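You operate a simulated robot arm through the tools that you are given. There is no shell and no other tool.

You are at the controls of a simulated two-armed robot. One attempt, no reset.

Task
Refit the pipe link and pump down to 0.1 mbar or less.
Fine: ballast knob and vent valve shut, red switch on last; leave the gas valve alone.

It is judged by the outcome, as a careful person would: the job done as asked, and still so three seconds after it is handed in. It fails if anything else is knocked over, pushed out of place, dropped, spilled or broken.

Robot
Two 7-joint arms with fingered hands on one trunk that stands fixed in place. Base frame: the origin is at the foot of the trunk, x ahead of it, y to its left, z up. Units: m, rad, N and s.
The left shoulder is at [0.127, 0.182, 0.989], the right one opposite. With the tool pointing down near the work surface each hand reaches from about 0.5 to 0.9 m from the base axis, measured 20 degrees to its own side. Payload 3.8 kg a hand.
The TCP of each hand is the grasp point between the finger pads, 0.03 m short of the fingertips. In the tool frame z runs along the fingers and y along their closing line. The gripper opens to 0.104 m; its body begins 0.035 m behind the TCP. The gripper is a hand of 4 fingers: y runs from the thumb to the fingers, the wrist lies at [-0.017, -0.104, -0.178] in the tool frame, and closing takes about 1.5 s.
Orientation is that of the tool frame in the base frame, as a unit quaternion [x, y, z, w]. With the fingers straight down and the wrist toward the robot, the tool's x, y and z point along [0, 1, 0], [1, 0, 0] and [0, 0, -1] of the base frame.

Tools
- The arms move only by the tool jog_arm. It takes "left_motion", "right_motion" or both (then of equal length, played together; a hand with none holds still); each is a list of rows, each an object (a shift or turn left out is 0, a gripper value left out holds the last) with "travel": the shift along the base's x, y, z in units of 25 mm (1.0 is 25 mm), a list of three; "dr": the turn, a rotation vector about the base's x, y, z in units of 6 degrees (1.0 is 6 degrees), a list of three. In form: [{"travel": [dx, dy, dz], "dr": [ax, ay, az]}, ...]. A call has 1 to 20 rows; each row shifts and turns the commanded pose from where the row before left it. "left_hand" and "right_hand" are, for a hand that has rows, the gripper command, from -1 (shut) to 1 (fully open), values between in proportion, set as the call begins (left out, the last holds). A call with a number of a shift or a turn outside -1 to 1 is refused whole. A row lasts 0.2 s, in which the tool goes at most 0.05 m and 0.15 rad; a call with a longer step from one row to the next is refused whole, and so is a gripper value outside its range. A pose out of reach is approached as far as the arm can. The call stops where the force on the tool passes 70 N (or 10 N more than at its start, if that is more) or the arm is blocked; 0.2 s more then pass. Each finger travels about 0.072 m/s and halts on what it meets, pressing with about 23 N; the grip force reading is that of the motor and also rises with nothing between the fingers. The clock runs only during rows and for 0.2 s after the last one: add rows that do not move to give the fingers time. The reply holds the time, the measured pose of the TCP, the force on the tool along the base axes, the opening and the grip force, in the units named above and with some noise, with the torque about the TCP (base axes, N m) and any sound that the robot's microphone picked up.
- Cameras (640 x 400 px; columns grow to the right, rows downward): "scene" is now at [0.248, -0.0127, 1.2003]; the picture's right is [-0.20, -0.98, 0.00], its down [-0.31, 0.06, -0.95] and it looks along [0.93, -0.18, -0.32] (base axes); focal length 214 px, centre (320, 200). "left" rides on the left gripper at [-0.066, -0.09, -0.126] in its tool frame; the picture's right is [-0.78, -0.30, 0.56], its down [0.57, -0.70, 0.42] and it looks along [0.27, 0.65, 0.71] (tool axes); focal length 275 px, centre (320, 200). "right" rides on the right gripper at [0.066, -0.09, -0.126] in its tool frame; the picture's right is [-0.78, 0.30, -0.56], its down [-0.57, -0.70, 0.42] and it looks along [-0.26, 0.65, 0.71] (tool axes); focal length 275 px, centre (320, 200). There is no depth. A picture from a camera that has moved, and an enlarged one, comes with that camera's place and axes in the base frame and with its lens. The place of the scene camera against the robot may be out by one fixed shift of up to 0.018 m in any direction.
- camera(camera): a new picture of that camera. The clock stands still meanwhile.
- move_column(by): moves the trunk up (or, below 0, down) by that many m; the arms and the scene camera ride with it, the base frame stays. It gives what a move gives, with no picture.
- curl_fingers(index, middle, ring, thumb_bend, thumb_turn, hand): sets how far each is bent, from 0 (flat) to 1 (curled in); at 0.3 the hand is open as for a grip, at 0.7 the pads meet at the TCP. One left out holds its place. A second passes; each finger stops where it meets its share of the squeeze, and holds until it gets a number again. A gripper value or a shape takes the hand back. It gives what a move gives, with no picture; readings hold the bend of each and the force on the fingers (four entries, about 0 where the hand has none), thumb and palm. thumb_turn goes from beside the hand (0) to across from the fingers (1), as for a grip.
- preshape(shape, hand): the hand has 4 fingers and takes this shape, open, in about a second: jaw (thumb against the fingers, like two jaws); tri (thumb and two fingers); tip (a fingertip pinch); poke (one finger out to press); point (the index stretched); flat (the hand flat); cup (the hand cupped); fist (a fist). The gripper value then closes the fingers along that shape, each until it touches; the sizes above hold for jaw. It gives what a move gives, with no picture.
- pan_tilt(pan, tilt): turns the head with the scene camera to pan (to the left, within 1.501 rad either way) and tilt (down, from -0.506 to 1.204), counted from straight ahead of the robot (the tilt from the chest, where the trunk bows). It gives what a move gives.
- close_up(camera, box): a new picture of the part [left, top, right, bottom] of that camera's present view, enlarged. The clock stands still meanwhile.
- finish_job(): hands the job in; it is judged then, once.

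Places have to be worked out from the pictures, the camera data and where the tool is seen. Open the grippers and draw the arms clear of the work before you hand the job in, unless the task says otherwise.

The tools are called as a command line: name --argument value ..., lists and objects as JSON in quotes. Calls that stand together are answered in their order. jog_arm: Moves the arms, as the interface text tells. Its arguments: {"type":"object","properties":{"left_motion":{"type":"array","items":{"type":"object","properties":{"travel":{"type":"array","items":{"type":"number"}},"dr":{"type":"array","items":{"type":"number"}}}}},"left_hand":{"type":"number"},"right_motion":{"type":"array","items":{"type":"object","properties":{"travel":{"type":"array","items":{"type":"number"}},"dr":{"type":"array","items":{"type":"number"}}}}},"right_hand":{"type":"number"}},"required":[]} The other tools are called the same way: move_column (by) moves the trunk up or down; preshape (shape, hand) gives the hand a shape; curl_fingers (index, middle, ring, thumb_bend, thumb_turn, hand) moves the fingers one by one; pan_tilt (pan, tilt) turns the head that bears the scene camera; camera (camera) takes a picture; close_up (camera, box) takes an enlarged picture of a part of a camera's view; finish_job () hands the job in.

At the start:

```text
time: 0.0
left_ee_pos: [0.5875, 0.1363, 1.2916]
left_tool_rot: [0.707, 0.707, -0.001, -0.001]
left_wrist_force: [-0.5, 0.4, -0.2]
left_ft_torque: [0.02, 0.02, 0.01]
left_gripper_width: 0.1037
left_grip_force: 0.0
left_shape: jaw
left_bend: [0.3, 0.3, 0.3, 0.3, 0.97]
left_finger forces: [0.0, 0.0, 0.0, 0.0, 0.1, 0.0]
right_ee_pos: [0.4291, -0.2704, 1.2469]
right_tool_rot: [0.707, 0.707, -0.001, 0.0]
right_wrist_force: [-0.1, -0.3, -0.2]
right_ft_torque: [0.01, -0.02, 0.01]
right_gripper_width: 0.1038
right_grip_force: 0.1
right_shape: jaw
right_bend: [0.3, 0.3, 0.3, 0.3, 0.97]
right_finger forces: [0.0, 0.0, 0.0, 0.1, 0.0, 0.2]
trunk travel left (down, up): [-0.144, 0.612]
head pan, tilt (commanded): [-0.195, 0.326]
```

scene: 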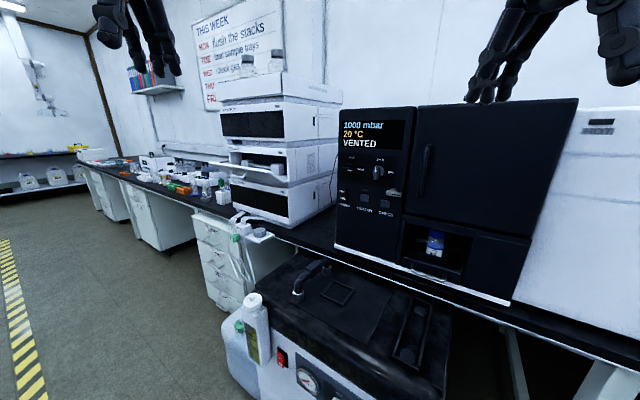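
right: 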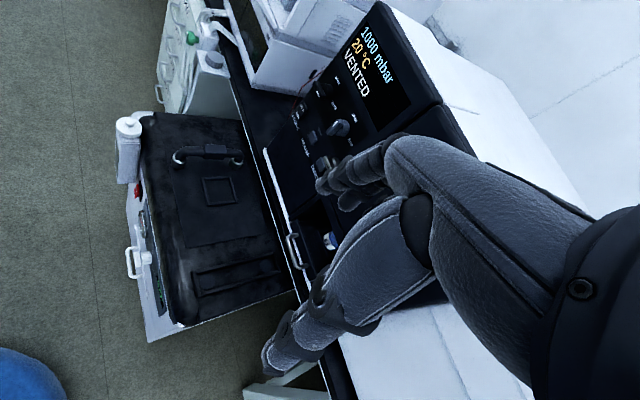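
left: 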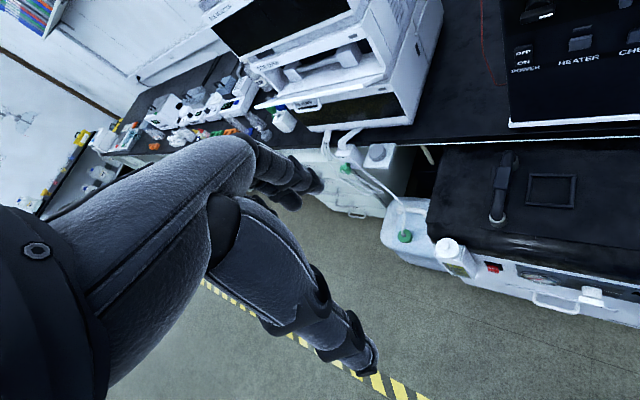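

I start by looking closely at the oven panel, the pump below the bench and the surroundings before moving anything.

close_up --camera "scene" --box '[320, 90, 480, 230]'

close_up --camera "scene" --box '[220, 230, 460, 400]'

close_up --camera "scene" --box '[180, 0, 340, 120]'

close_up --camera "right" --box '[100, 80, 400, 300]'

```text
2.86 times, centred on (400, 160) of scene
camera zoom: at [0.248, -0.0127, 1.2003], right [-0.2, -0.98, 0.0], down [-0.31, 0.06, -0.95], along [0.93, -0.18, -0.32], focal length 613 px, centre (91, 314)
```

zoom: 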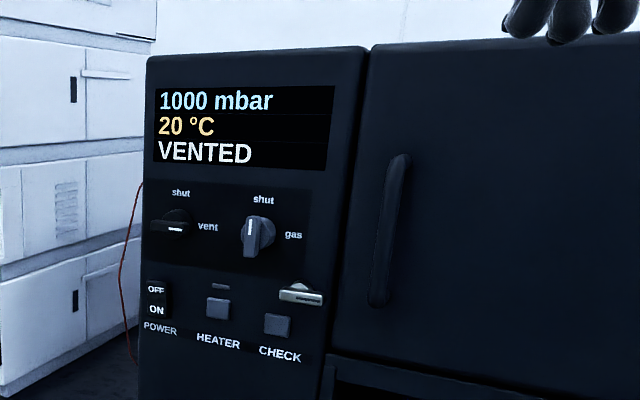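

```text
2.35 times, centred on (340, 315) of scene
camera zoom: at [0.248, -0.0127, 1.2003], right [-0.2, -0.98, 0.0], down [-0.31, 0.06, -0.95], along [0.93, -0.18, -0.32], focal length 505 px, centre (273, -71)
```

zoom: 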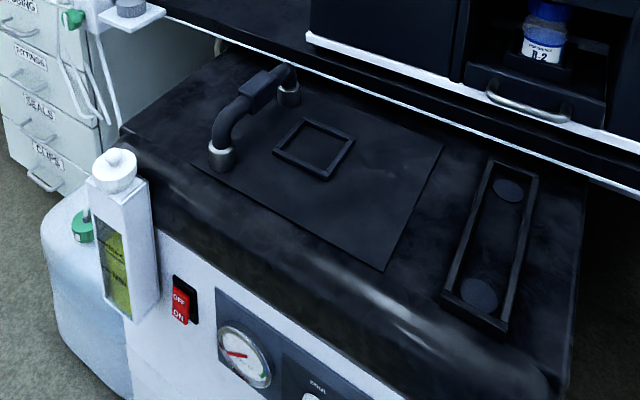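

```text
3.33 times, centred on (260, 60) of scene
camera zoom: at [0.248, -0.0127, 1.2003], right [-0.2, -0.98, 0.0], down [-0.31, 0.06, -0.95], along [0.93, -0.18, -0.32], focal length 715 px, centre (520, 667)
```

zoom: 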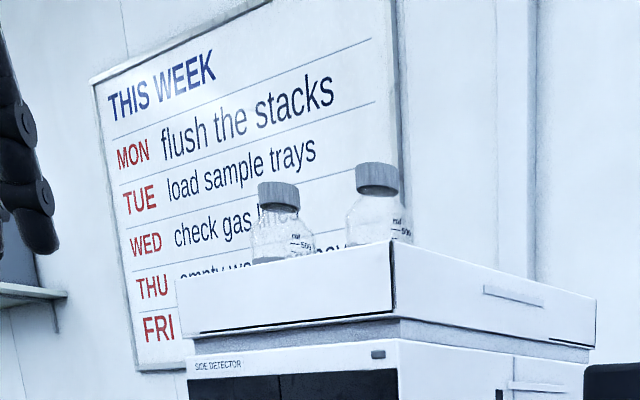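

```text
1.82 times, centred on (250, 190) of right
camera zoom: at [0.3405, -0.2051, 1.3719], right [0.3, -0.78, 0.56], down [-0.7, -0.57, -0.42], along [0.65, -0.26, -0.71], focal length 500 px, centre (447, 218)
```

zoom: 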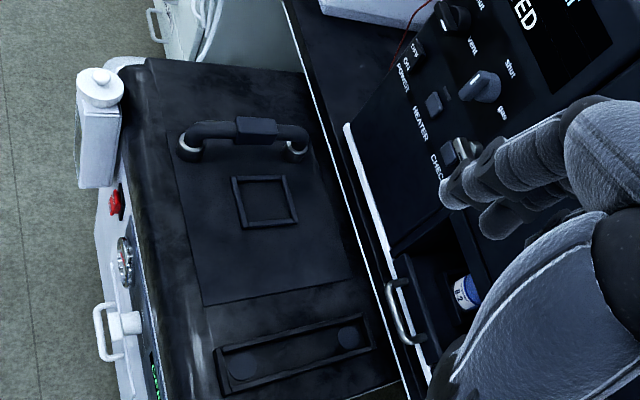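

The pump top shows a U-shaped black pipe and a frame with two discs. I turn the head down to see the pump better.

pan_tilt --pan -0.1 --tilt 0.9

camera --camera "scene"

```text
time: 1.0
left_ee_pos: [0.5878, 0.135, 1.2931]
left_tool_rot: [0.706, 0.708, 0.0, 0.0]
left_wrist_force: [0.1, 0.8, 0.1]
left_ft_torque: [0.02, -0.03, 0.04]
left_gripper_width: 0.1035
left_grip_force: 0.0
left_shape: jaw
left_bend: [0.3, 0.3, 0.3, 0.3, 0.97]
left_finger forces: [0.1, 0.0, 0.0, 0.0, 0.0, 0.1]
right_ee_pos: [0.4315, -0.2707, 1.2472]
right_tool_rot: [0.708, 0.707, 0.0, -0.001]
right_wrist_force: [0.3, -1.0, 0.1]
right_ft_torque: [0.0, -0.02, -0.02]
right_gripper_width: 0.1039
right_grip_force: 0.0
right_shape: jaw
right_bend: [0.3, 0.3, 0.3, 0.3, 0.97]
right_finger forces: [0.0, 0.0, 0.1, 0.0, 0.1, 0.1]
trunk travel left (down, up): [-0.144, 0.612]
head pan, tilt (commanded): [-0.099, 0.901]
```

```text
taken
camera scene: at [0.2317, -0.0021, 1.1506], right [-0.1, -0.99, 0.0], down [-0.78, 0.08, -0.62], along [0.62, -0.06, -0.78], focal length 214 px, centre (320, 200)
```

scene: 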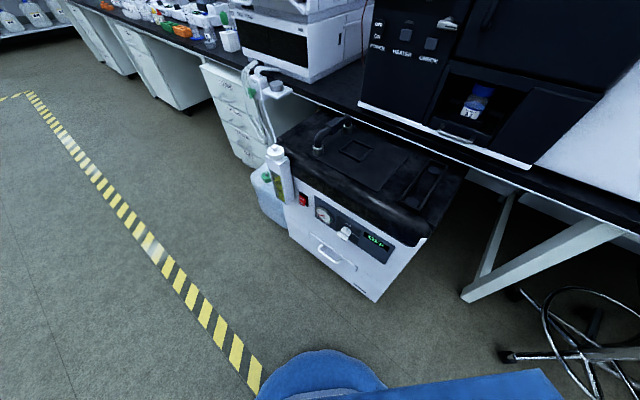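

close_up --camera "scene" --box '[240, 90, 480, 240]'

close_up --camera "scene" --box '[280, 170, 440, 290]'

close_up --camera "scene" --box '[220, 40, 340, 130]'

close_up --camera "scene" --box '[340, 0, 500, 100]'

```text
2.67 times, centred on (360, 165) of scene
camera zoom: at [0.2317, -0.0021, 1.1506], right [-0.1, -0.99, 0.0], down [-0.78, 0.08, -0.62], along [0.62, -0.06, -0.78], focal length 572 px, centre (213, 293)
```

zoom: 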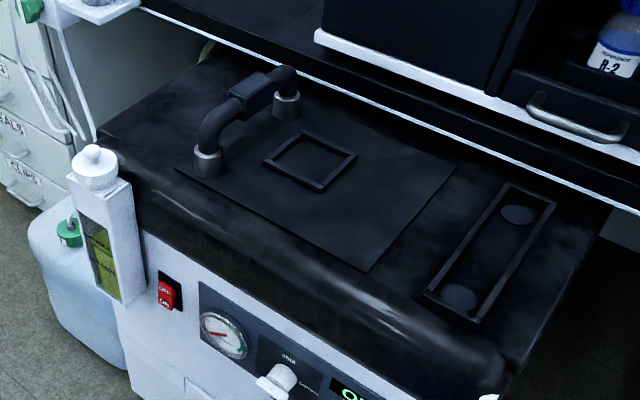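

```text
3.33 times, centred on (360, 230) of scene
camera zoom: at [0.2317, -0.0021, 1.1506], right [-0.1, -0.99, 0.0], down [-0.78, 0.08, -0.62], along [0.62, -0.06, -0.78], focal length 715 px, centre (187, 100)
```

zoom: 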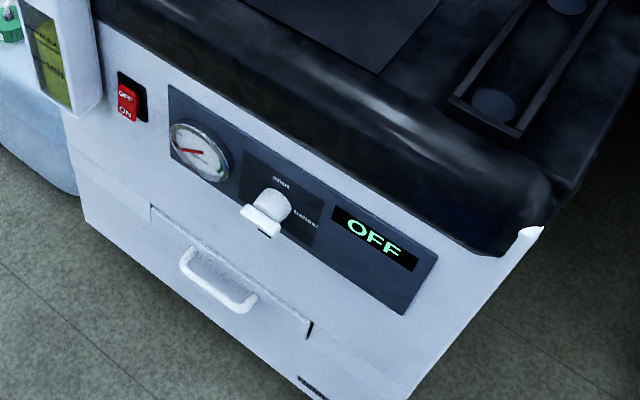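

```text
4.44 times, centred on (280, 85) of scene
camera zoom: at [0.2317, -0.0021, 1.1506], right [-0.1, -0.99, 0.0], down [-0.78, 0.08, -0.62], along [0.62, -0.06, -0.78], focal length 953 px, centre (498, 711)
```

zoom: 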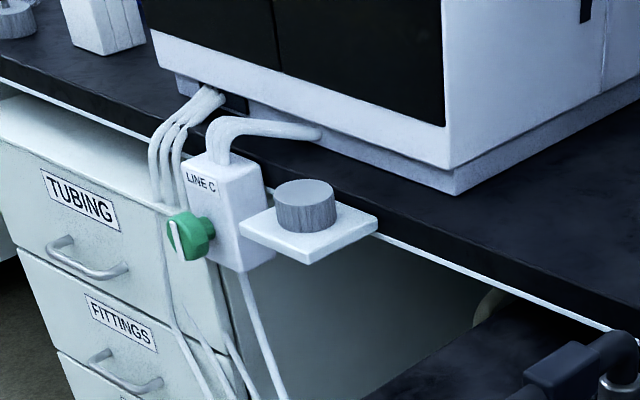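

```text
4.00 times, centred on (420, 50) of scene
camera zoom: at [0.2317, -0.0021, 1.1506], right [-0.1, -0.99, 0.0], down [-0.78, 0.08, -0.62], along [0.62, -0.06, -0.78], focal length 858 px, centre (-80, 800)
```

zoom: 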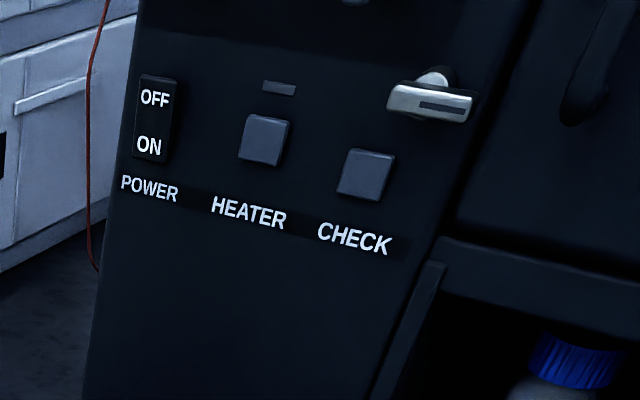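

close_up --camera "scene" --box '[300, 105, 360, 160]'

close_up --camera "scene" --box '[385, 150, 455, 215]'

close_up --camera "scene" --box '[330, 130, 400, 180]'

close_up --camera "right" --box '[150, 130, 260, 220]'

close_up --camera "right" --box '[180, 240, 320, 320]'

close_up --camera "left" --box '[370, 130, 640, 320]'

```text
7.27 times, centred on (330, 132) of scene
camera zoom: at [0.2317, -0.0021, 1.1506], right [-0.1, -0.99, 0.0], down [-0.78, 0.08, -0.62], along [0.62, -0.06, -0.78], focal length 1560 px, centre (247, 691)
```

zoom: 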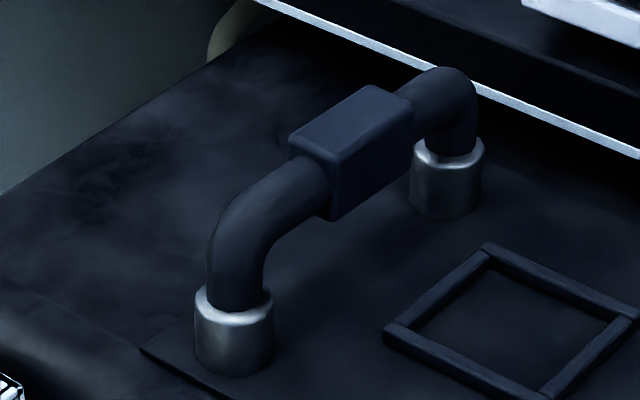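

```text
6.15 times, centred on (420, 182) of scene
camera zoom: at [0.2317, -0.0021, 1.1506], right [-0.1, -0.99, 0.0], down [-0.78, 0.08, -0.62], along [0.62, -0.06, -0.78], focal length 1320 px, centre (-295, 308)
```

zoom: 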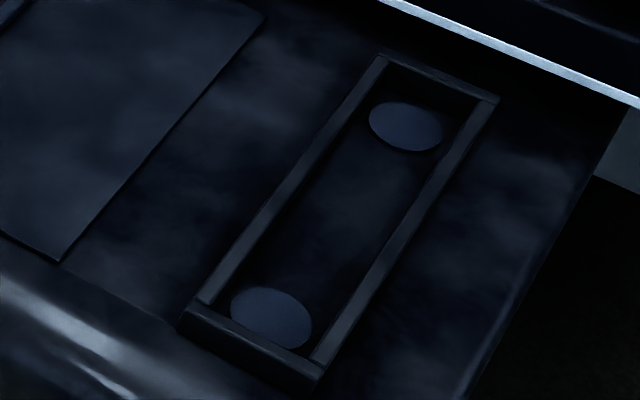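

```text
8.00 times, centred on (365, 155) of scene
camera zoom: at [0.2317, -0.0021, 1.1506], right [-0.1, -0.99, 0.0], down [-0.78, 0.08, -0.62], along [0.62, -0.06, -0.78], focal length 1716 px, centre (-40, 560)
```

zoom: 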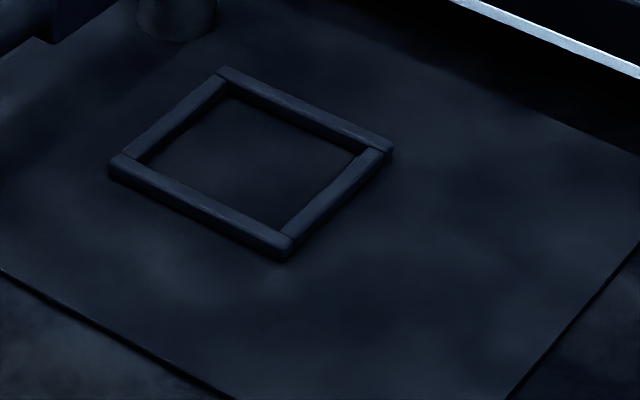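

```text
4.44 times, centred on (205, 175) of right
camera zoom: at [0.3405, -0.2051, 1.3719], right [0.3, -0.78, 0.56], down [-0.7, -0.57, -0.42], along [0.65, -0.26, -0.71], focal length 1224 px, centre (831, 311)
```

zoom: 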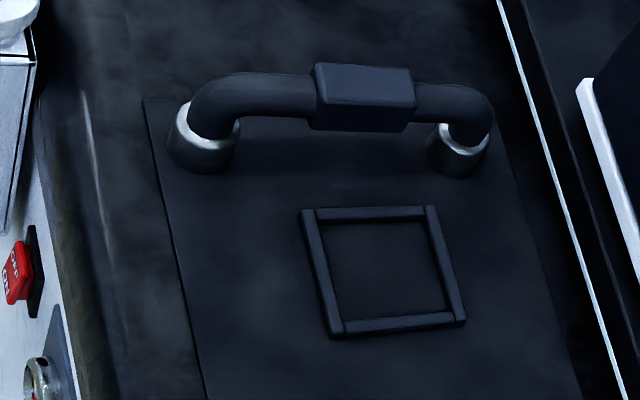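

```text
4.57 times, centred on (250, 280) of right
camera zoom: at [0.3405, -0.2051, 1.3719], right [0.3, -0.78, 0.56], down [-0.7, -0.57, -0.42], along [0.65, -0.26, -0.71], focal length 1258 px, centre (640, -166)
```

zoom: 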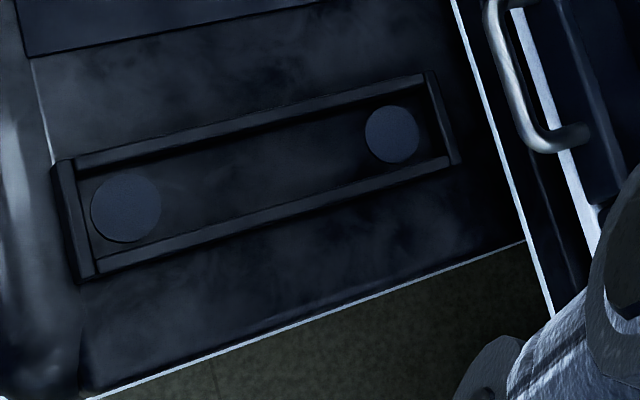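

```text
2.11 times, centred on (505, 225) of left
camera zoom: at [0.4975, 0.0711, 1.4173], right [-0.3, -0.78, -0.56], down [-0.7, 0.57, -0.42], along [0.65, 0.27, -0.71], focal length 580 px, centre (-70, 147)
```

zoom: 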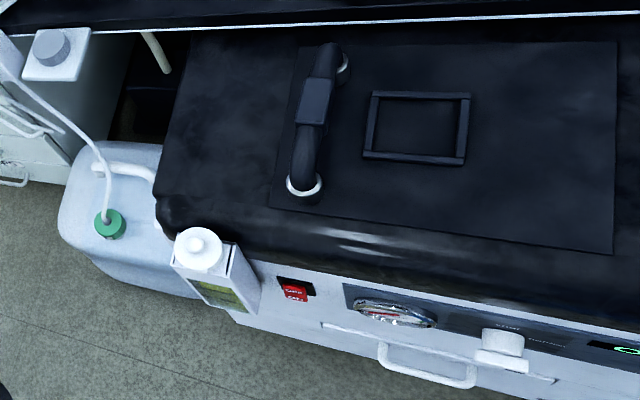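

The link stands in two metal collars on a plate on the pump. I need a nearer look, so I bring the right hand's camera over the pump (staying about 0.15 m above everything) and draw the left hand a little outward.

jog_arm --right_motion '[{"travel": [0.5, 0.6, -0.8]}, {"travel": [0.5, 0.6, -0.8]}, {"travel": [0.5, 0.6, -0.8]}, {"travel": [0.5, 0.6, -0.8]}, {"travel": [0.5, 0.6, -0.8]}, {"travel": [0.5, 0.6, -0.8]}, {"travel": [0.5, 0.6, -0.8]}, {"travel": [0.5, 0.6, -0.8]}, {"travel": [0.5, 0.6, -0.8]}, {"travel": [0.5, 0.6, -0.8]}, {"travel": [0.5, 0.6, -0.8]}, {"travel": [0.5, 0.6, -0.8]}]' --left_motion '[{"travel": [0, 0.5, 0]}, {"travel": [0, 0.5, 0]}, {"travel": [0, 0.5, 0]}, {"travel": [0, 0.5, 0]}, {"travel": [0, 0.5, 0]}, {"travel": [0, 0.5, 0]}, {"travel": [0, 0.5, 0]}, {"travel": [0, 0.5, 0]}, {"travel": [0, 0.5, 0]}, {"travel": [0, 0.5, 0]}, {"travel": [0, 0, 0]}, {"travel": [0, 0, 0]}]'

camera --camera "right"

camera --camera "scene"

```text
time: 3.6
left_ee_pos: [0.5882, 0.2609, 1.2918]
left_tool_rot: [0.706, 0.708, -0.001, -0.001]
left_wrist_force: [-0.2, 0.1, -0.2]
left_ft_torque: [0.01, 0.02, -0.03]
left_gripper_width: 0.1036
left_grip_force: 0.1
left_shape: jaw
left_bend: [0.3, 0.3, 0.3, 0.3, 0.97]
left_finger forces: [0.1, 0.0, 0.0, 0.0, 0.0, 0.0]
right_ee_pos: [0.5792, -0.0889, 1.0059]
right_tool_rot: [0.708, 0.707, -0.001, 0.0]
right_wrist_force: [0.6, -0.4, 0.6]
right_ft_torque: [-0.01, -0.04, 0.0]
right_gripper_width: 0.1037
right_grip_force: 0.1
right_shape: jaw
right_bend: [0.3, 0.3, 0.3, 0.3, 0.97]
right_finger forces: [0.0, 0.0, 0.1, 0.1, 0.0, 0.0]
trunk travel left (down, up): [-0.144, 0.612]
head pan, tilt (commanded): [-0.099, 0.901]
```

```text
taken
camera right: at [0.4901, -0.0243, 1.1313], right [0.3, -0.78, 0.56], down [-0.7, -0.57, -0.42], along [0.65, -0.27, -0.71], focal length 275 px, centre (320, 200)
```

right: 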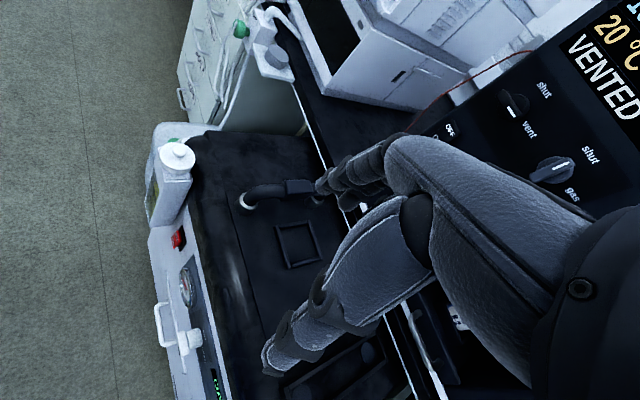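

```text
taken
camera scene: at [0.2321, -0.0018, 1.1504], right [-0.1, -1.0, 0.0], down [-0.78, 0.08, -0.62], along [0.62, -0.06, -0.78], focal length 214 px, centre (320, 200)
```

scene: 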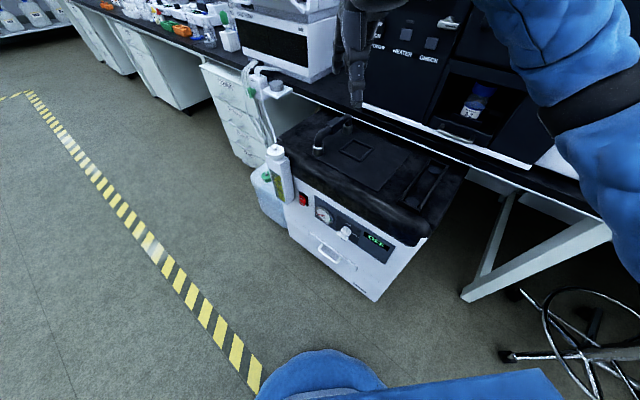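

close_up --camera "right" --box '[140, 120, 340, 280]'

close_up --camera "right" --box '[220, 160, 330, 240]'

close_up --camera "right" --box '[150, 210, 250, 400]'

close_up --camera "right" --box '[420, 60, 620, 220]'

```text
2.50 times, centred on (240, 200) of right
camera zoom: at [0.4901, -0.0243, 1.1313], right [0.3, -0.78, 0.56], down [-0.7, -0.57, -0.42], along [0.65, -0.27, -0.71], focal length 688 px, centre (520, 200)
```

zoom: 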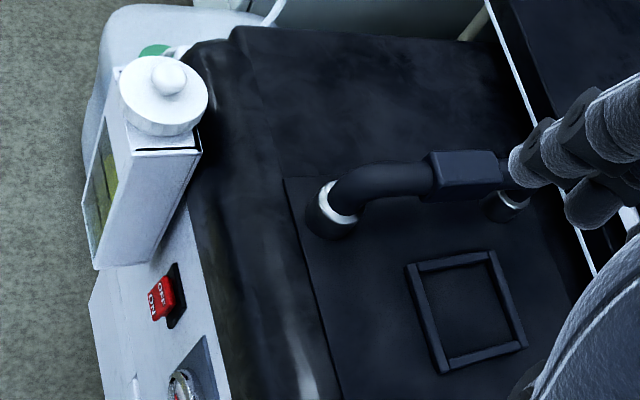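

```text
5.00 times, centred on (275, 200) of right
camera zoom: at [0.4901, -0.0243, 1.1313], right [0.3, -0.78, 0.56], down [-0.7, -0.57, -0.42], along [0.65, -0.27, -0.71], focal length 1376 px, centre (545, 200)
```

zoom: 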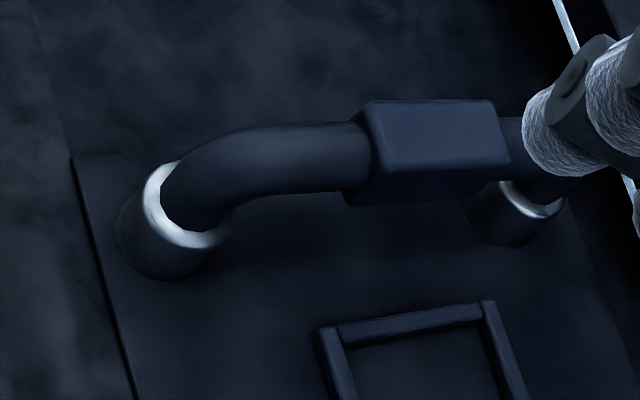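

```text
2.11 times, centred on (200, 305) of right
camera zoom: at [0.4901, -0.0243, 1.1313], right [0.3, -0.78, 0.56], down [-0.7, -0.57, -0.42], along [0.65, -0.27, -0.71], focal length 580 px, centre (573, -21)
```

zoom: 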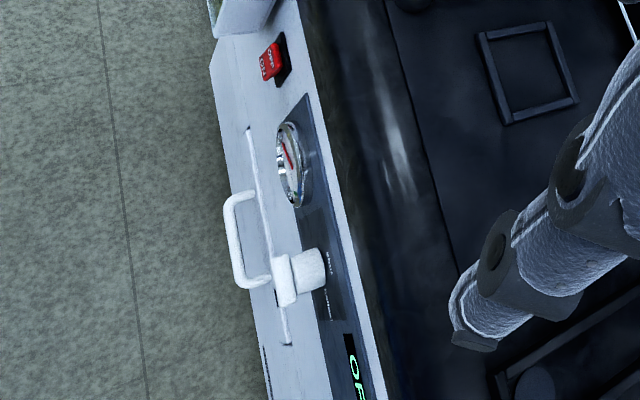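

```text
2.50 times, centred on (520, 140) of right
camera zoom: at [0.4901, -0.0243, 1.1313], right [0.3, -0.78, 0.56], down [-0.7, -0.57, -0.42], along [0.65, -0.27, -0.71], focal length 688 px, centre (-180, 350)
```

zoom: 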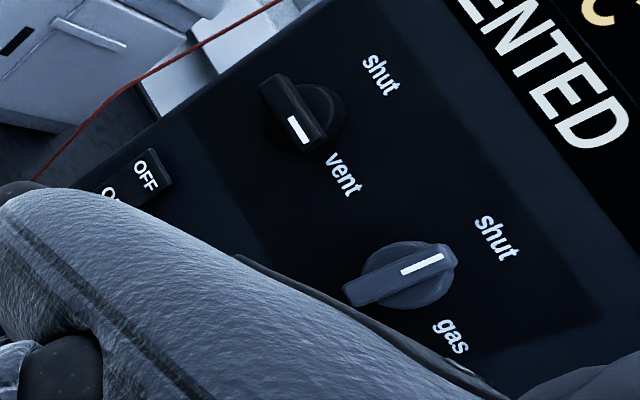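

The gas knob points to shut and the vent knob to vent. To see the link's height against the bench edge I draw the right hand back and then lower the trunk for a flatter view.

jog_arm --right_motion '[{"travel": [-0.8, -1, 0.6]}, {"travel": [-0.8, -1, 0.6]}, {"travel": [-0.8, -1, 0.6]}, {"travel": [-0.8, -1, 0.6]}, {"travel": [-0.8, -1, 0.6]}, {"travel": [-0.8, -1, 0.6]}, {"travel": [-0.3, -1, 0.6]}, {"travel": [0, -1, 0.6]}]'

move_column --by -0.14

camera --camera "scene"

close_up --camera "scene" --box '[220, 60, 480, 230]'

```text
time: 5.4
left_ee_pos: [0.5872, 0.2609, 1.2919]
left_tool_rot: [0.707, 0.707, -0.001, -0.001]
left_wrist_force: [-0.3, -1.2, 0.5]
left_ft_torque: [0.0, -0.01, -0.01]
left_gripper_width: 0.1034
left_grip_force: 0.1
left_shape: jaw
left_bend: [0.3, 0.3, 0.3, 0.3, 0.97]
left_finger forces: [0.1, 0.1, 0.0, 0.0, 0.0, 0.0]
right_ee_pos: [0.4514, -0.291, 1.1286]
right_tool_rot: [0.707, 0.707, 0.0, 0.0]
right_wrist_force: [-0.5, 0.2, 0.5]
right_ft_torque: [-0.02, 0.01, -0.03]
right_gripper_width: 0.1037
right_grip_force: 0.1
right_shape: jaw
right_bend: [0.3, 0.3, 0.3, 0.3, 0.97]
right_finger forces: [0.0, 0.0, 0.0, 0.0, 0.0, 0.1]
trunk travel left (down, up): [-0.144, 0.612]
head pan, tilt (commanded): [-0.099, 0.901]
```

```text
time: 7.0
left_ee_pos: [0.5936, 0.2614, 1.1478]
left_tool_rot: [0.707, 0.707, -0.004, -0.003]
left_wrist_force: [-0.8, 0.3, -0.1]
left_ft_torque: [0.01, -0.03, -0.01]
left_gripper_width: 0.1036
left_grip_force: 0.2
left_shape: jaw
left_bend: [0.3, 0.3, 0.3, 0.3, 0.97]
left_finger forces: [0.0, 0.0, 0.1, 0.1, 0.0, 0.0]
right_ee_pos: [0.453, -0.2906, 0.9874]
right_tool_rot: [0.707, 0.707, 0.0, 0.0]
right_wrist_force: [-0.9, 0.3, 0.3]
right_ft_torque: [0.03, -0.02, 0.0]
right_gripper_width: 0.1039
right_grip_force: 0.1
right_shape: jaw
right_bend: [0.3, 0.3, 0.3, 0.3, 0.97]
right_finger forces: [0.0, 0.0, 0.0, 0.1, 0.0, 0.0]
trunk travel left (down, up): [-0.004, 0.752]
head pan, tilt (commanded): [-0.099, 0.901]
```

```text
taken
camera scene: at [0.3182, -0.002, 1.0011], right [-0.1, -1.0, 0.0], down [-0.78, 0.08, -0.62], along [0.62, -0.06, -0.78], focal length 214 px, centre (320, 200)
```

scene: 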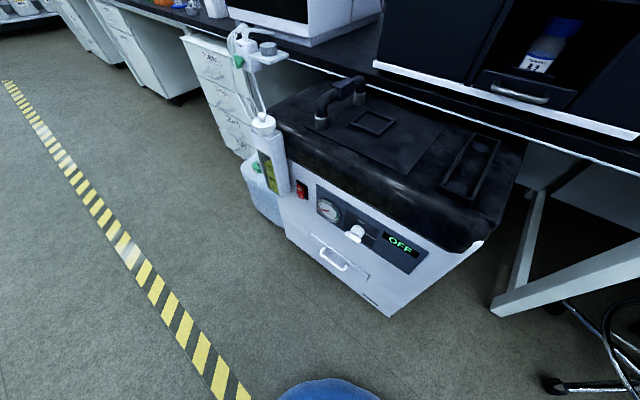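

```text
2.35 times, centred on (350, 145) of scene
camera zoom: at [0.3182, -0.002, 1.0011], right [-0.1, -1.0, 0.0], down [-0.78, 0.08, -0.62], along [0.62, -0.06, -0.78], focal length 505 px, centre (249, 329)
```

zoom: 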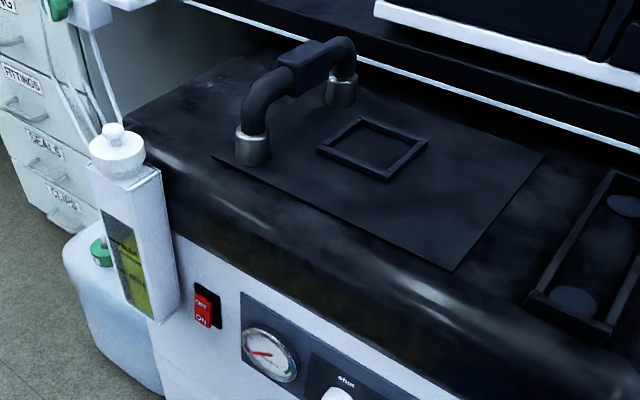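

I get enlarged views of the link from this lower viewpoint, and of the ballast knob.

close_up --camera "scene" --box '[305, 65, 385, 140]'

close_up --camera "scene" --box '[280, 165, 440, 270]'

close_up --camera "scene" --box '[425, 120, 525, 210]'

camera --camera "left"

camera --camera "right"

```text
5.33 times, centred on (345, 102) of scene
camera zoom: at [0.3182, -0.002, 1.0011], right [-0.1, -1.0, 0.0], down [-0.78, 0.08, -0.62], along [0.62, -0.06, -0.78], focal length 1144 px, centre (187, 720)
```

zoom: 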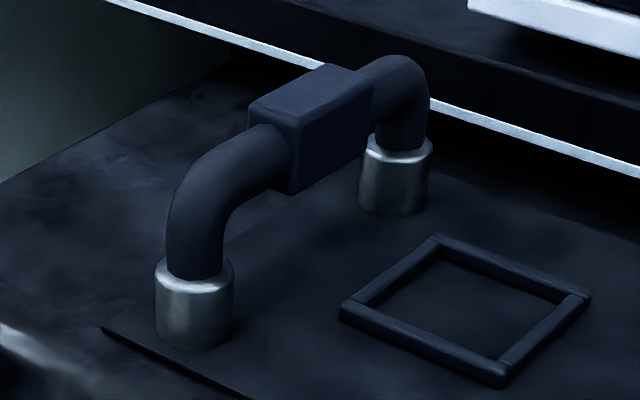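

```text
3.81 times, centred on (360, 218) of scene
camera zoom: at [0.3182, -0.002, 1.0011], right [-0.1, -1.0, 0.0], down [-0.78, 0.08, -0.62], along [0.62, -0.06, -0.78], focal length 817 px, centre (168, 133)
```

zoom: 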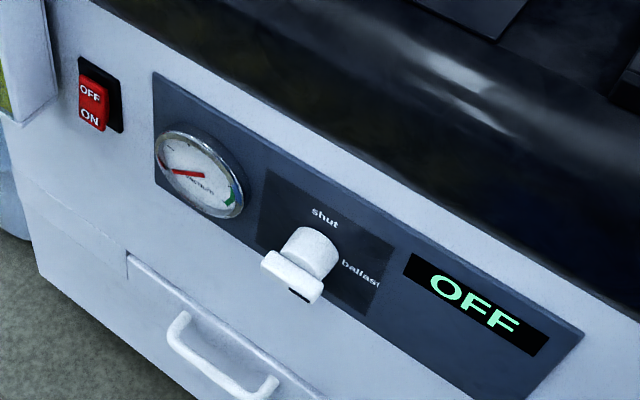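

```text
4.44 times, centred on (475, 165) of scene
camera zoom: at [0.3182, -0.002, 1.0011], right [-0.1, -1.0, 0.0], down [-0.78, 0.08, -0.62], along [0.62, -0.06, -0.78], focal length 953 px, centre (-369, 356)
```

zoom: 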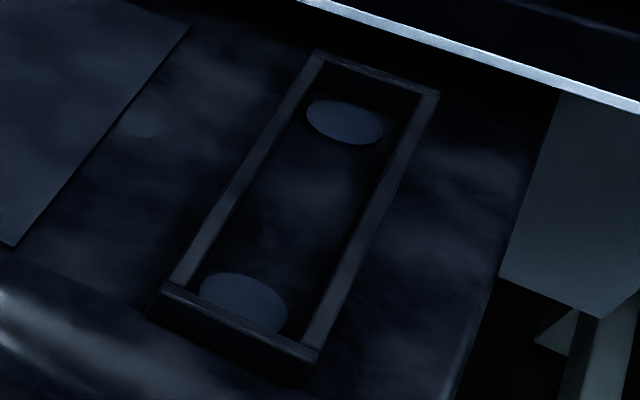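

```text
taken
camera left: at [0.505, 0.1964, 1.274], right [-0.3, -0.78, -0.55], down [-0.71, 0.57, -0.42], along [0.64, 0.26, -0.72], focal length 275 px, centre (320, 200)
```

left: 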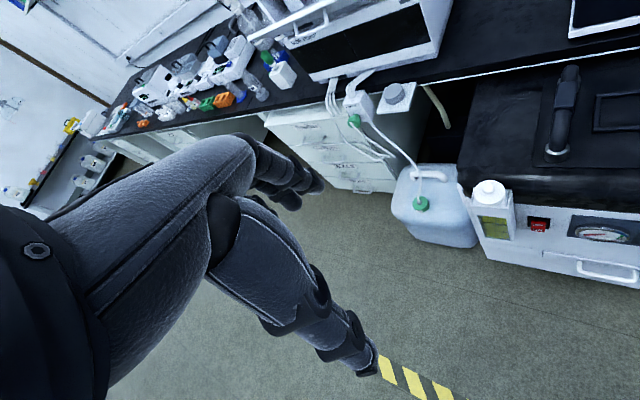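

```text
taken
camera right: at [0.3619, -0.225, 1.1124], right [0.3, -0.78, 0.56], down [-0.7, -0.57, -0.43], along [0.65, -0.26, -0.71], focal length 275 px, centre (320, 200)
```

right: 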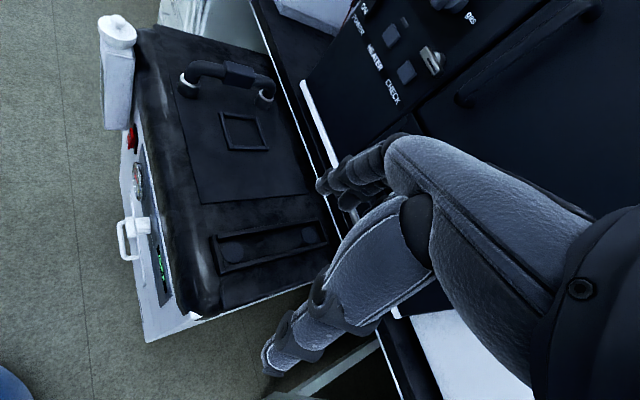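

The ballast knob's black mark points right, to "ballast", and the link looks seated in its collars but I can't tell how well. I bring the left hand's camera in, pitched and turned towards the link, well above the pump's white filler cap.

jog_arm --left_motion '[{"travel": [0.41, -0.52, -0.85], "dr": [0, -1, 0]}, {"travel": [0.41, -0.52, -0.85], "dr": [0, -1, 0]}, {"travel": [0.41, -0.52, -0.85], "dr": [0, -1, 0]}, {"travel": [0.41, -0.52, -0.85], "dr": [0, -1, 0]}, {"travel": [0.41, -0.52, -0.85], "dr": [0, -1, 0]}, {"travel": [0.41, -0.52, -0.85], "dr": [0, 0, -1]}, {"travel": [0.41, -0.52, -0.85], "dr": [0, 0, -1]}, {"travel": [0.41, -0.52, -0.85], "dr": [0, 0, -1]}, {"travel": [0.41, -0.52, -0.85], "dr": [0, 0, -1]}, {"travel": [0.41, -0.52, -0.85], "dr": [0, 0, -1]}, {"travel": [0.41, -0.52, -0.85], "dr": [0, 0, -1]}, {"travel": [0.41, -0.52, -0.85], "dr": [0, 0, -1]}, {"travel": [0.41, -0.52, -0.85], "dr": [0, 0, -0.5]}]'

camera --camera "left"

camera --camera "scene"

```text
time: 9.8
left_ee_pos: [0.7272, 0.0925, 0.8697]
left_tool_rot: [0.894, 0.37, 0.096, 0.234]
left_wrist_force: [-0.2, -0.1, 0.3]
left_ft_torque: [0.0, -0.01, -0.01]
left_gripper_width: 0.1039
left_grip_force: 0.0
left_shape: jaw
left_bend: [0.3, 0.3, 0.3, 0.3, 0.97]
left_finger forces: [0.0, 0.0, 0.1, 0.1, 0.0, 0.0]
right_ee_pos: [0.4531, -0.2913, 0.9857]
right_tool_rot: [0.707, 0.707, 0.0, -0.001]
right_wrist_force: [-1.8, -0.4, -0.9]
right_ft_torque: [-0.02, 0.0, -0.01]
right_gripper_width: 0.1035
right_grip_force: 0.1
right_shape: jaw
right_bend: [0.3, 0.3, 0.3, 0.3, 0.97]
right_finger forces: [0.0, 0.0, 0.0, 0.1, 0.0, 0.0]
trunk travel left (down, up): [-0.004, 0.752]
head pan, tilt (commanded): [-0.099, 0.901]
```

```text
taken
camera left: at [0.582, 0.146, 0.9345], right [-0.54, -0.56, -0.63], down [0.12, 0.69, -0.71], along [0.83, -0.46, -0.3], focal length 275 px, centre (320, 200)
```

left: 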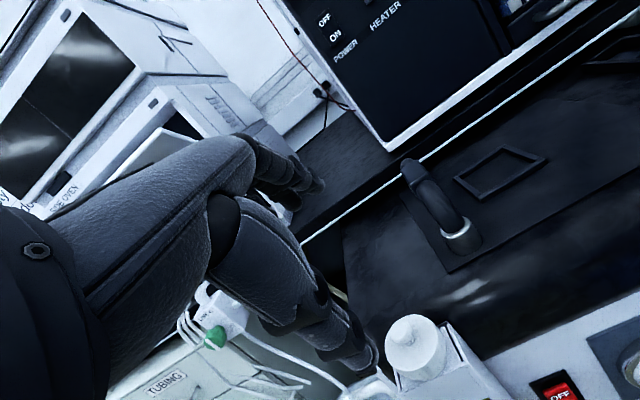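

```text
taken
camera scene: at [0.319, -0.002, 1.0006], right [-0.1, -1.0, 0.0], down [-0.78, 0.08, -0.62], along [0.62, -0.06, -0.78], focal length 214 px, centre (320, 200)
```

scene: 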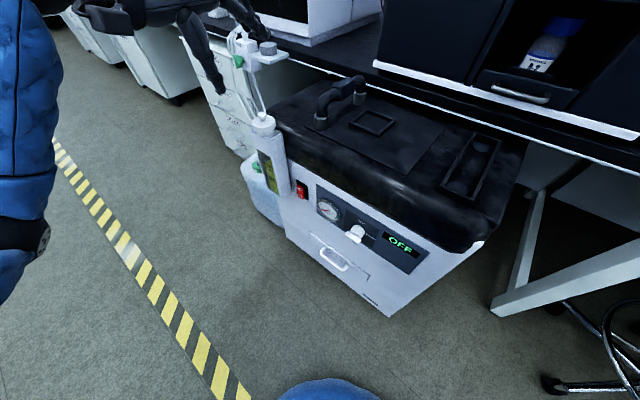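

close_up --camera "left" --box '[380, 140, 560, 280]'

close_up --camera "left" --box '[400, 170, 490, 260]'

```text
2.86 times, centred on (470, 210) of left
camera zoom: at [0.582, 0.146, 0.9345], right [-0.54, -0.56, -0.63], down [0.12, 0.69, -0.71], along [0.83, -0.46, -0.3], focal length 786 px, centre (-109, 171)
```

zoom: 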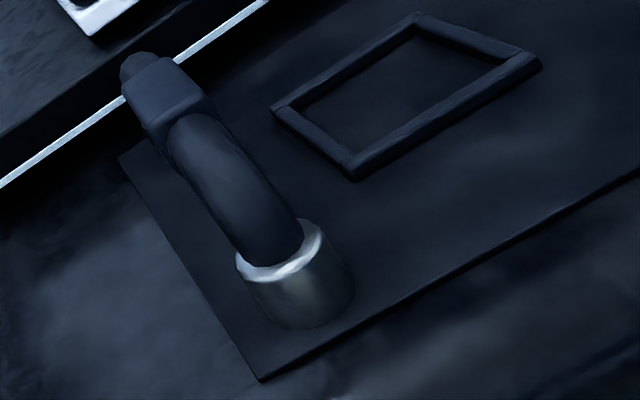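

```text
4.44 times, centred on (445, 215) of left
camera zoom: at [0.582, 0.146, 0.9345], right [-0.54, -0.56, -0.63], down [0.12, 0.69, -0.71], along [0.83, -0.46, -0.3], focal length 1224 px, centre (-236, 133)
```

zoom: 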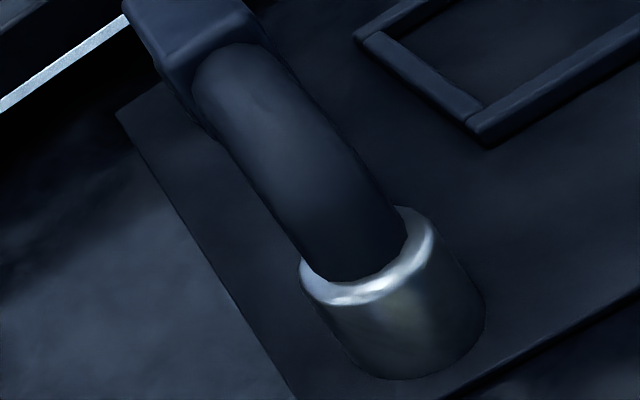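

The front collar stands squarely on the plate. Next I look at the oven panel from this lower trunk position so I can locate the vent knob by comparing with the earlier, higher views.

pan_tilt --pan -0.35 --tilt 0.1

camera --camera "scene"

close_up --camera "scene" --box '[230, 100, 430, 260]'

```text
time: 11.0
left_ee_pos: [0.727, 0.0925, 0.8695]
left_tool_rot: [0.894, 0.37, 0.096, 0.234]
left_wrist_force: [-0.1, -0.2, 0.0]
left_ft_torque: [0.0, 0.02, -0.01]
left_gripper_width: 0.1034
left_grip_force: 0.1
left_shape: jaw
left_bend: [0.3, 0.3, 0.3, 0.3, 0.97]
left_finger forces: [0.0, 0.0, 0.1, 0.1, 0.0, 0.0]
right_ee_pos: [0.4519, -0.2906, 0.9876]
right_tool_rot: [0.707, 0.707, 0.0, 0.0]
right_wrist_force: [0.4, -0.3, 0.8]
right_ft_torque: [0.01, 0.02, -0.01]
right_gripper_width: 0.1036
right_grip_force: 0.1
right_shape: jaw
right_bend: [0.3, 0.3, 0.3, 0.3, 0.97]
right_finger forces: [0.0, 0.0, 0.0, 0.1, 0.1, 0.0]
trunk travel left (down, up): [-0.004, 0.752]
head pan, tilt (commanded): [-0.351, 0.099]
```

```text
taken
camera scene: at [0.3302, -0.0262, 1.0715], right [-0.34, -0.94, 0.0], down [-0.09, 0.03, -0.99], along [0.93, -0.34, -0.1], focal length 214 px, centre (320, 200)
```

scene: 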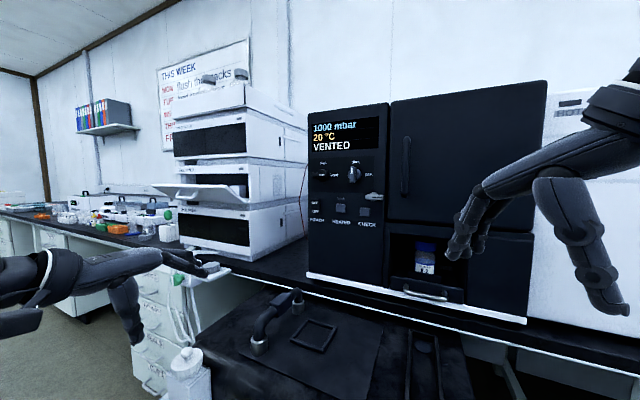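

```text
2.50 times, centred on (330, 180) of scene
camera zoom: at [0.3302, -0.0262, 1.0715], right [-0.34, -0.94, 0.0], down [-0.09, 0.03, -0.99], along [0.93, -0.34, -0.1], focal length 536 px, centre (295, 250)
```

zoom: 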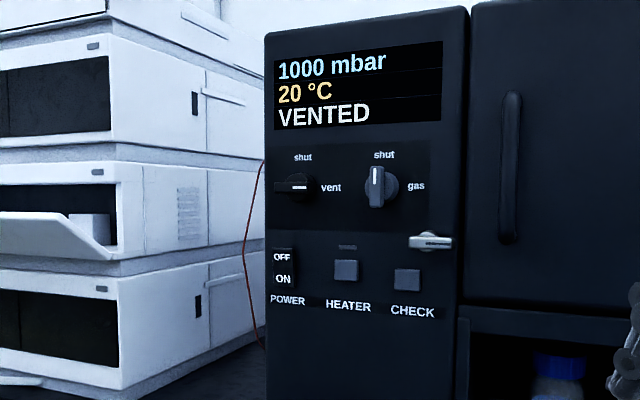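

The panel faces squarely along a 45° line: I place the vent knob's front at about (0.85, -0.21, 1.08), gas knob 9 cm to its right. I try the pinch shape on the right hand and draw the left hand back to make room.

preshape --shape "tip" --hand "right"

jog_arm --left_motion '[{"travel": [-0.9, 0.9, 0.5]}, {"travel": [-0.9, 0.9, 0.5]}, {"travel": [-0.9, 0.9, 0.5]}, {"travel": [-0.9, 0.9, 0.5]}, {"travel": [-0.9, 0.9, 0.5]}, {"travel": [-0.9, 0.9, 0.5]}]'

camera --camera "right"

camera --camera "scene"

```text
time: 11.9
left_ee_pos: [0.7264, 0.093, 0.8696]
left_tool_rot: [0.894, 0.37, 0.096, 0.234]
left_wrist_force: [0.0, -0.4, 0.3]
left_ft_torque: [-0.01, -0.02, -0.01]
left_gripper_width: 0.1039
left_grip_force: 0.1
left_shape: jaw
left_bend: [0.3, 0.3, 0.3, 0.3, 0.97]
left_finger forces: [0.0, 0.1, 0.0, 0.0, 0.0, 0.0]
right_ee_pos: [0.4537, -0.2909, 0.9866]
right_tool_rot: [0.707, 0.707, -0.001, 0.0]
right_wrist_force: [1.3, 0.5, -0.1]
right_ft_torque: [0.0, 0.0, 0.03]
right_gripper_width: 0.104
right_grip_force: 0.0
right_shape: tip
right_bend: [0.3, 0.98, 0.99, 0.3, 0.97]
right_finger forces: [0.0, 0.0, 0.1, 0.0, 0.1, 0.0]
trunk travel left (down, up): [-0.004, 0.752]
head pan, tilt (commanded): [-0.351, 0.099]
```

```text
time: 13.3
left_ee_pos: [0.5931, 0.2269, 0.9479]
left_tool_rot: [0.894, 0.37, 0.097, 0.234]
left_wrist_force: [-1.1, 0.5, -0.5]
left_ft_torque: [0.0, -0.01, 0.01]
left_gripper_width: 0.1036
left_grip_force: 0.0
left_shape: jaw
left_bend: [0.3, 0.3, 0.3, 0.3, 0.97]
left_finger forces: [0.0, 0.1, 0.0, 0.0, 0.0, 0.0]
right_ee_pos: [0.4522, -0.2912, 0.9882]
right_tool_rot: [0.707, 0.707, 0.0, 0.0]
right_wrist_force: [0.0, -0.5, -0.9]
right_ft_torque: [0.02, 0.0, 0.04]
right_gripper_width: 0.1037
right_grip_force: 0.0
right_shape: tip
right_bend: [0.3, 0.98, 0.99, 0.3, 0.97]
right_finger forces: [0.0, 0.0, 0.0, 0.1, 0.1, 0.0]
trunk travel left (down, up): [-0.004, 0.752]
head pan, tilt (commanded): [-0.351, 0.099]
```

```text
taken
camera right: at [0.3626, -0.2251, 1.112], right [0.3, -0.78, 0.56], down [-0.7, -0.57, -0.42], along [0.65, -0.27, -0.71], focal length 275 px, centre (320, 200)
```

right: 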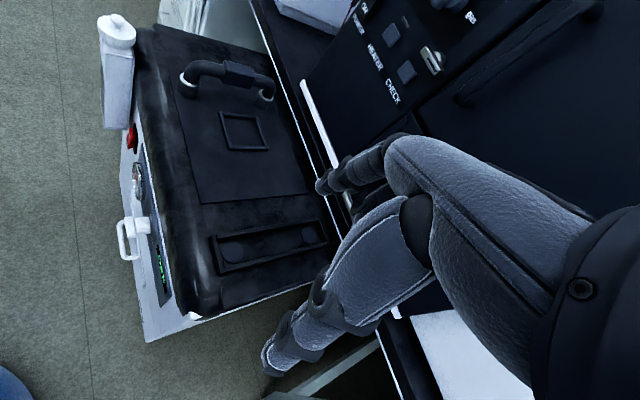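

```text
taken
camera scene: at [0.3299, -0.0262, 1.0718], right [-0.34, -0.94, 0.0], down [-0.09, 0.03, -0.99], along [0.93, -0.34, -0.1], focal length 214 px, centre (320, 200)
```

scene: 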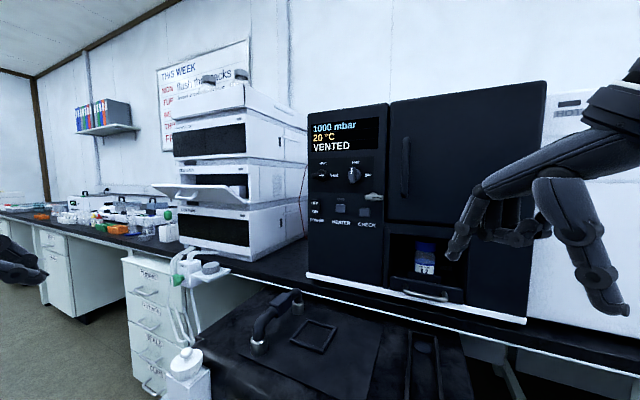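

close_up --camera "scene" --box '[430, 60, 640, 330]'

close_up --camera "right" --box '[240, 100, 640, 400]'

```text
1.48 times, centred on (535, 195) of scene
camera zoom: at [0.3299, -0.0262, 1.0718], right [-0.34, -0.94, 0.0], down [-0.09, 0.03, -0.99], along [0.93, -0.34, -0.1], focal length 318 px, centre (2, 207)
```

zoom: 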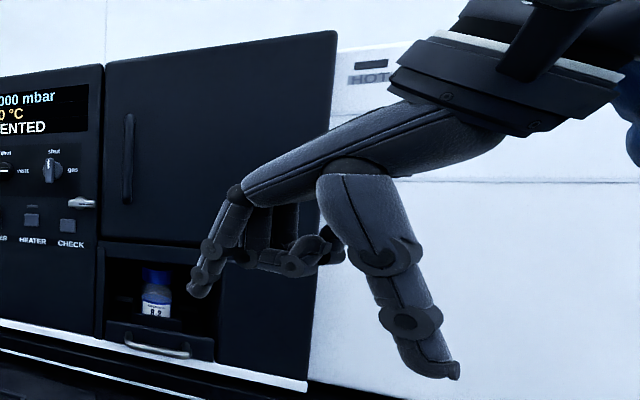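

```text
1.33 times, centred on (440, 250) of right
camera zoom: at [0.3626, -0.2251, 1.112], right [0.3, -0.78, 0.56], down [-0.7, -0.57, -0.42], along [0.65, -0.27, -0.71], focal length 367 px, centre (160, 133)
```

zoom: 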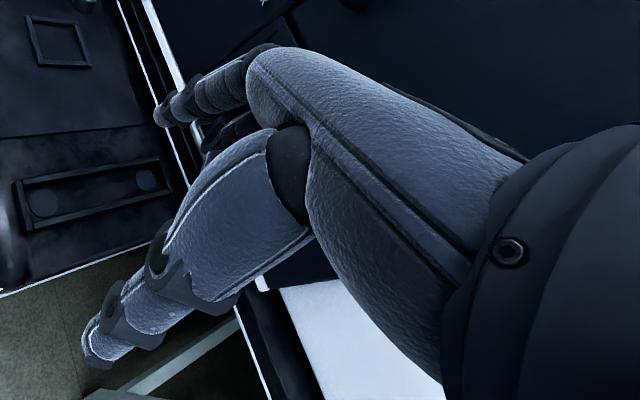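

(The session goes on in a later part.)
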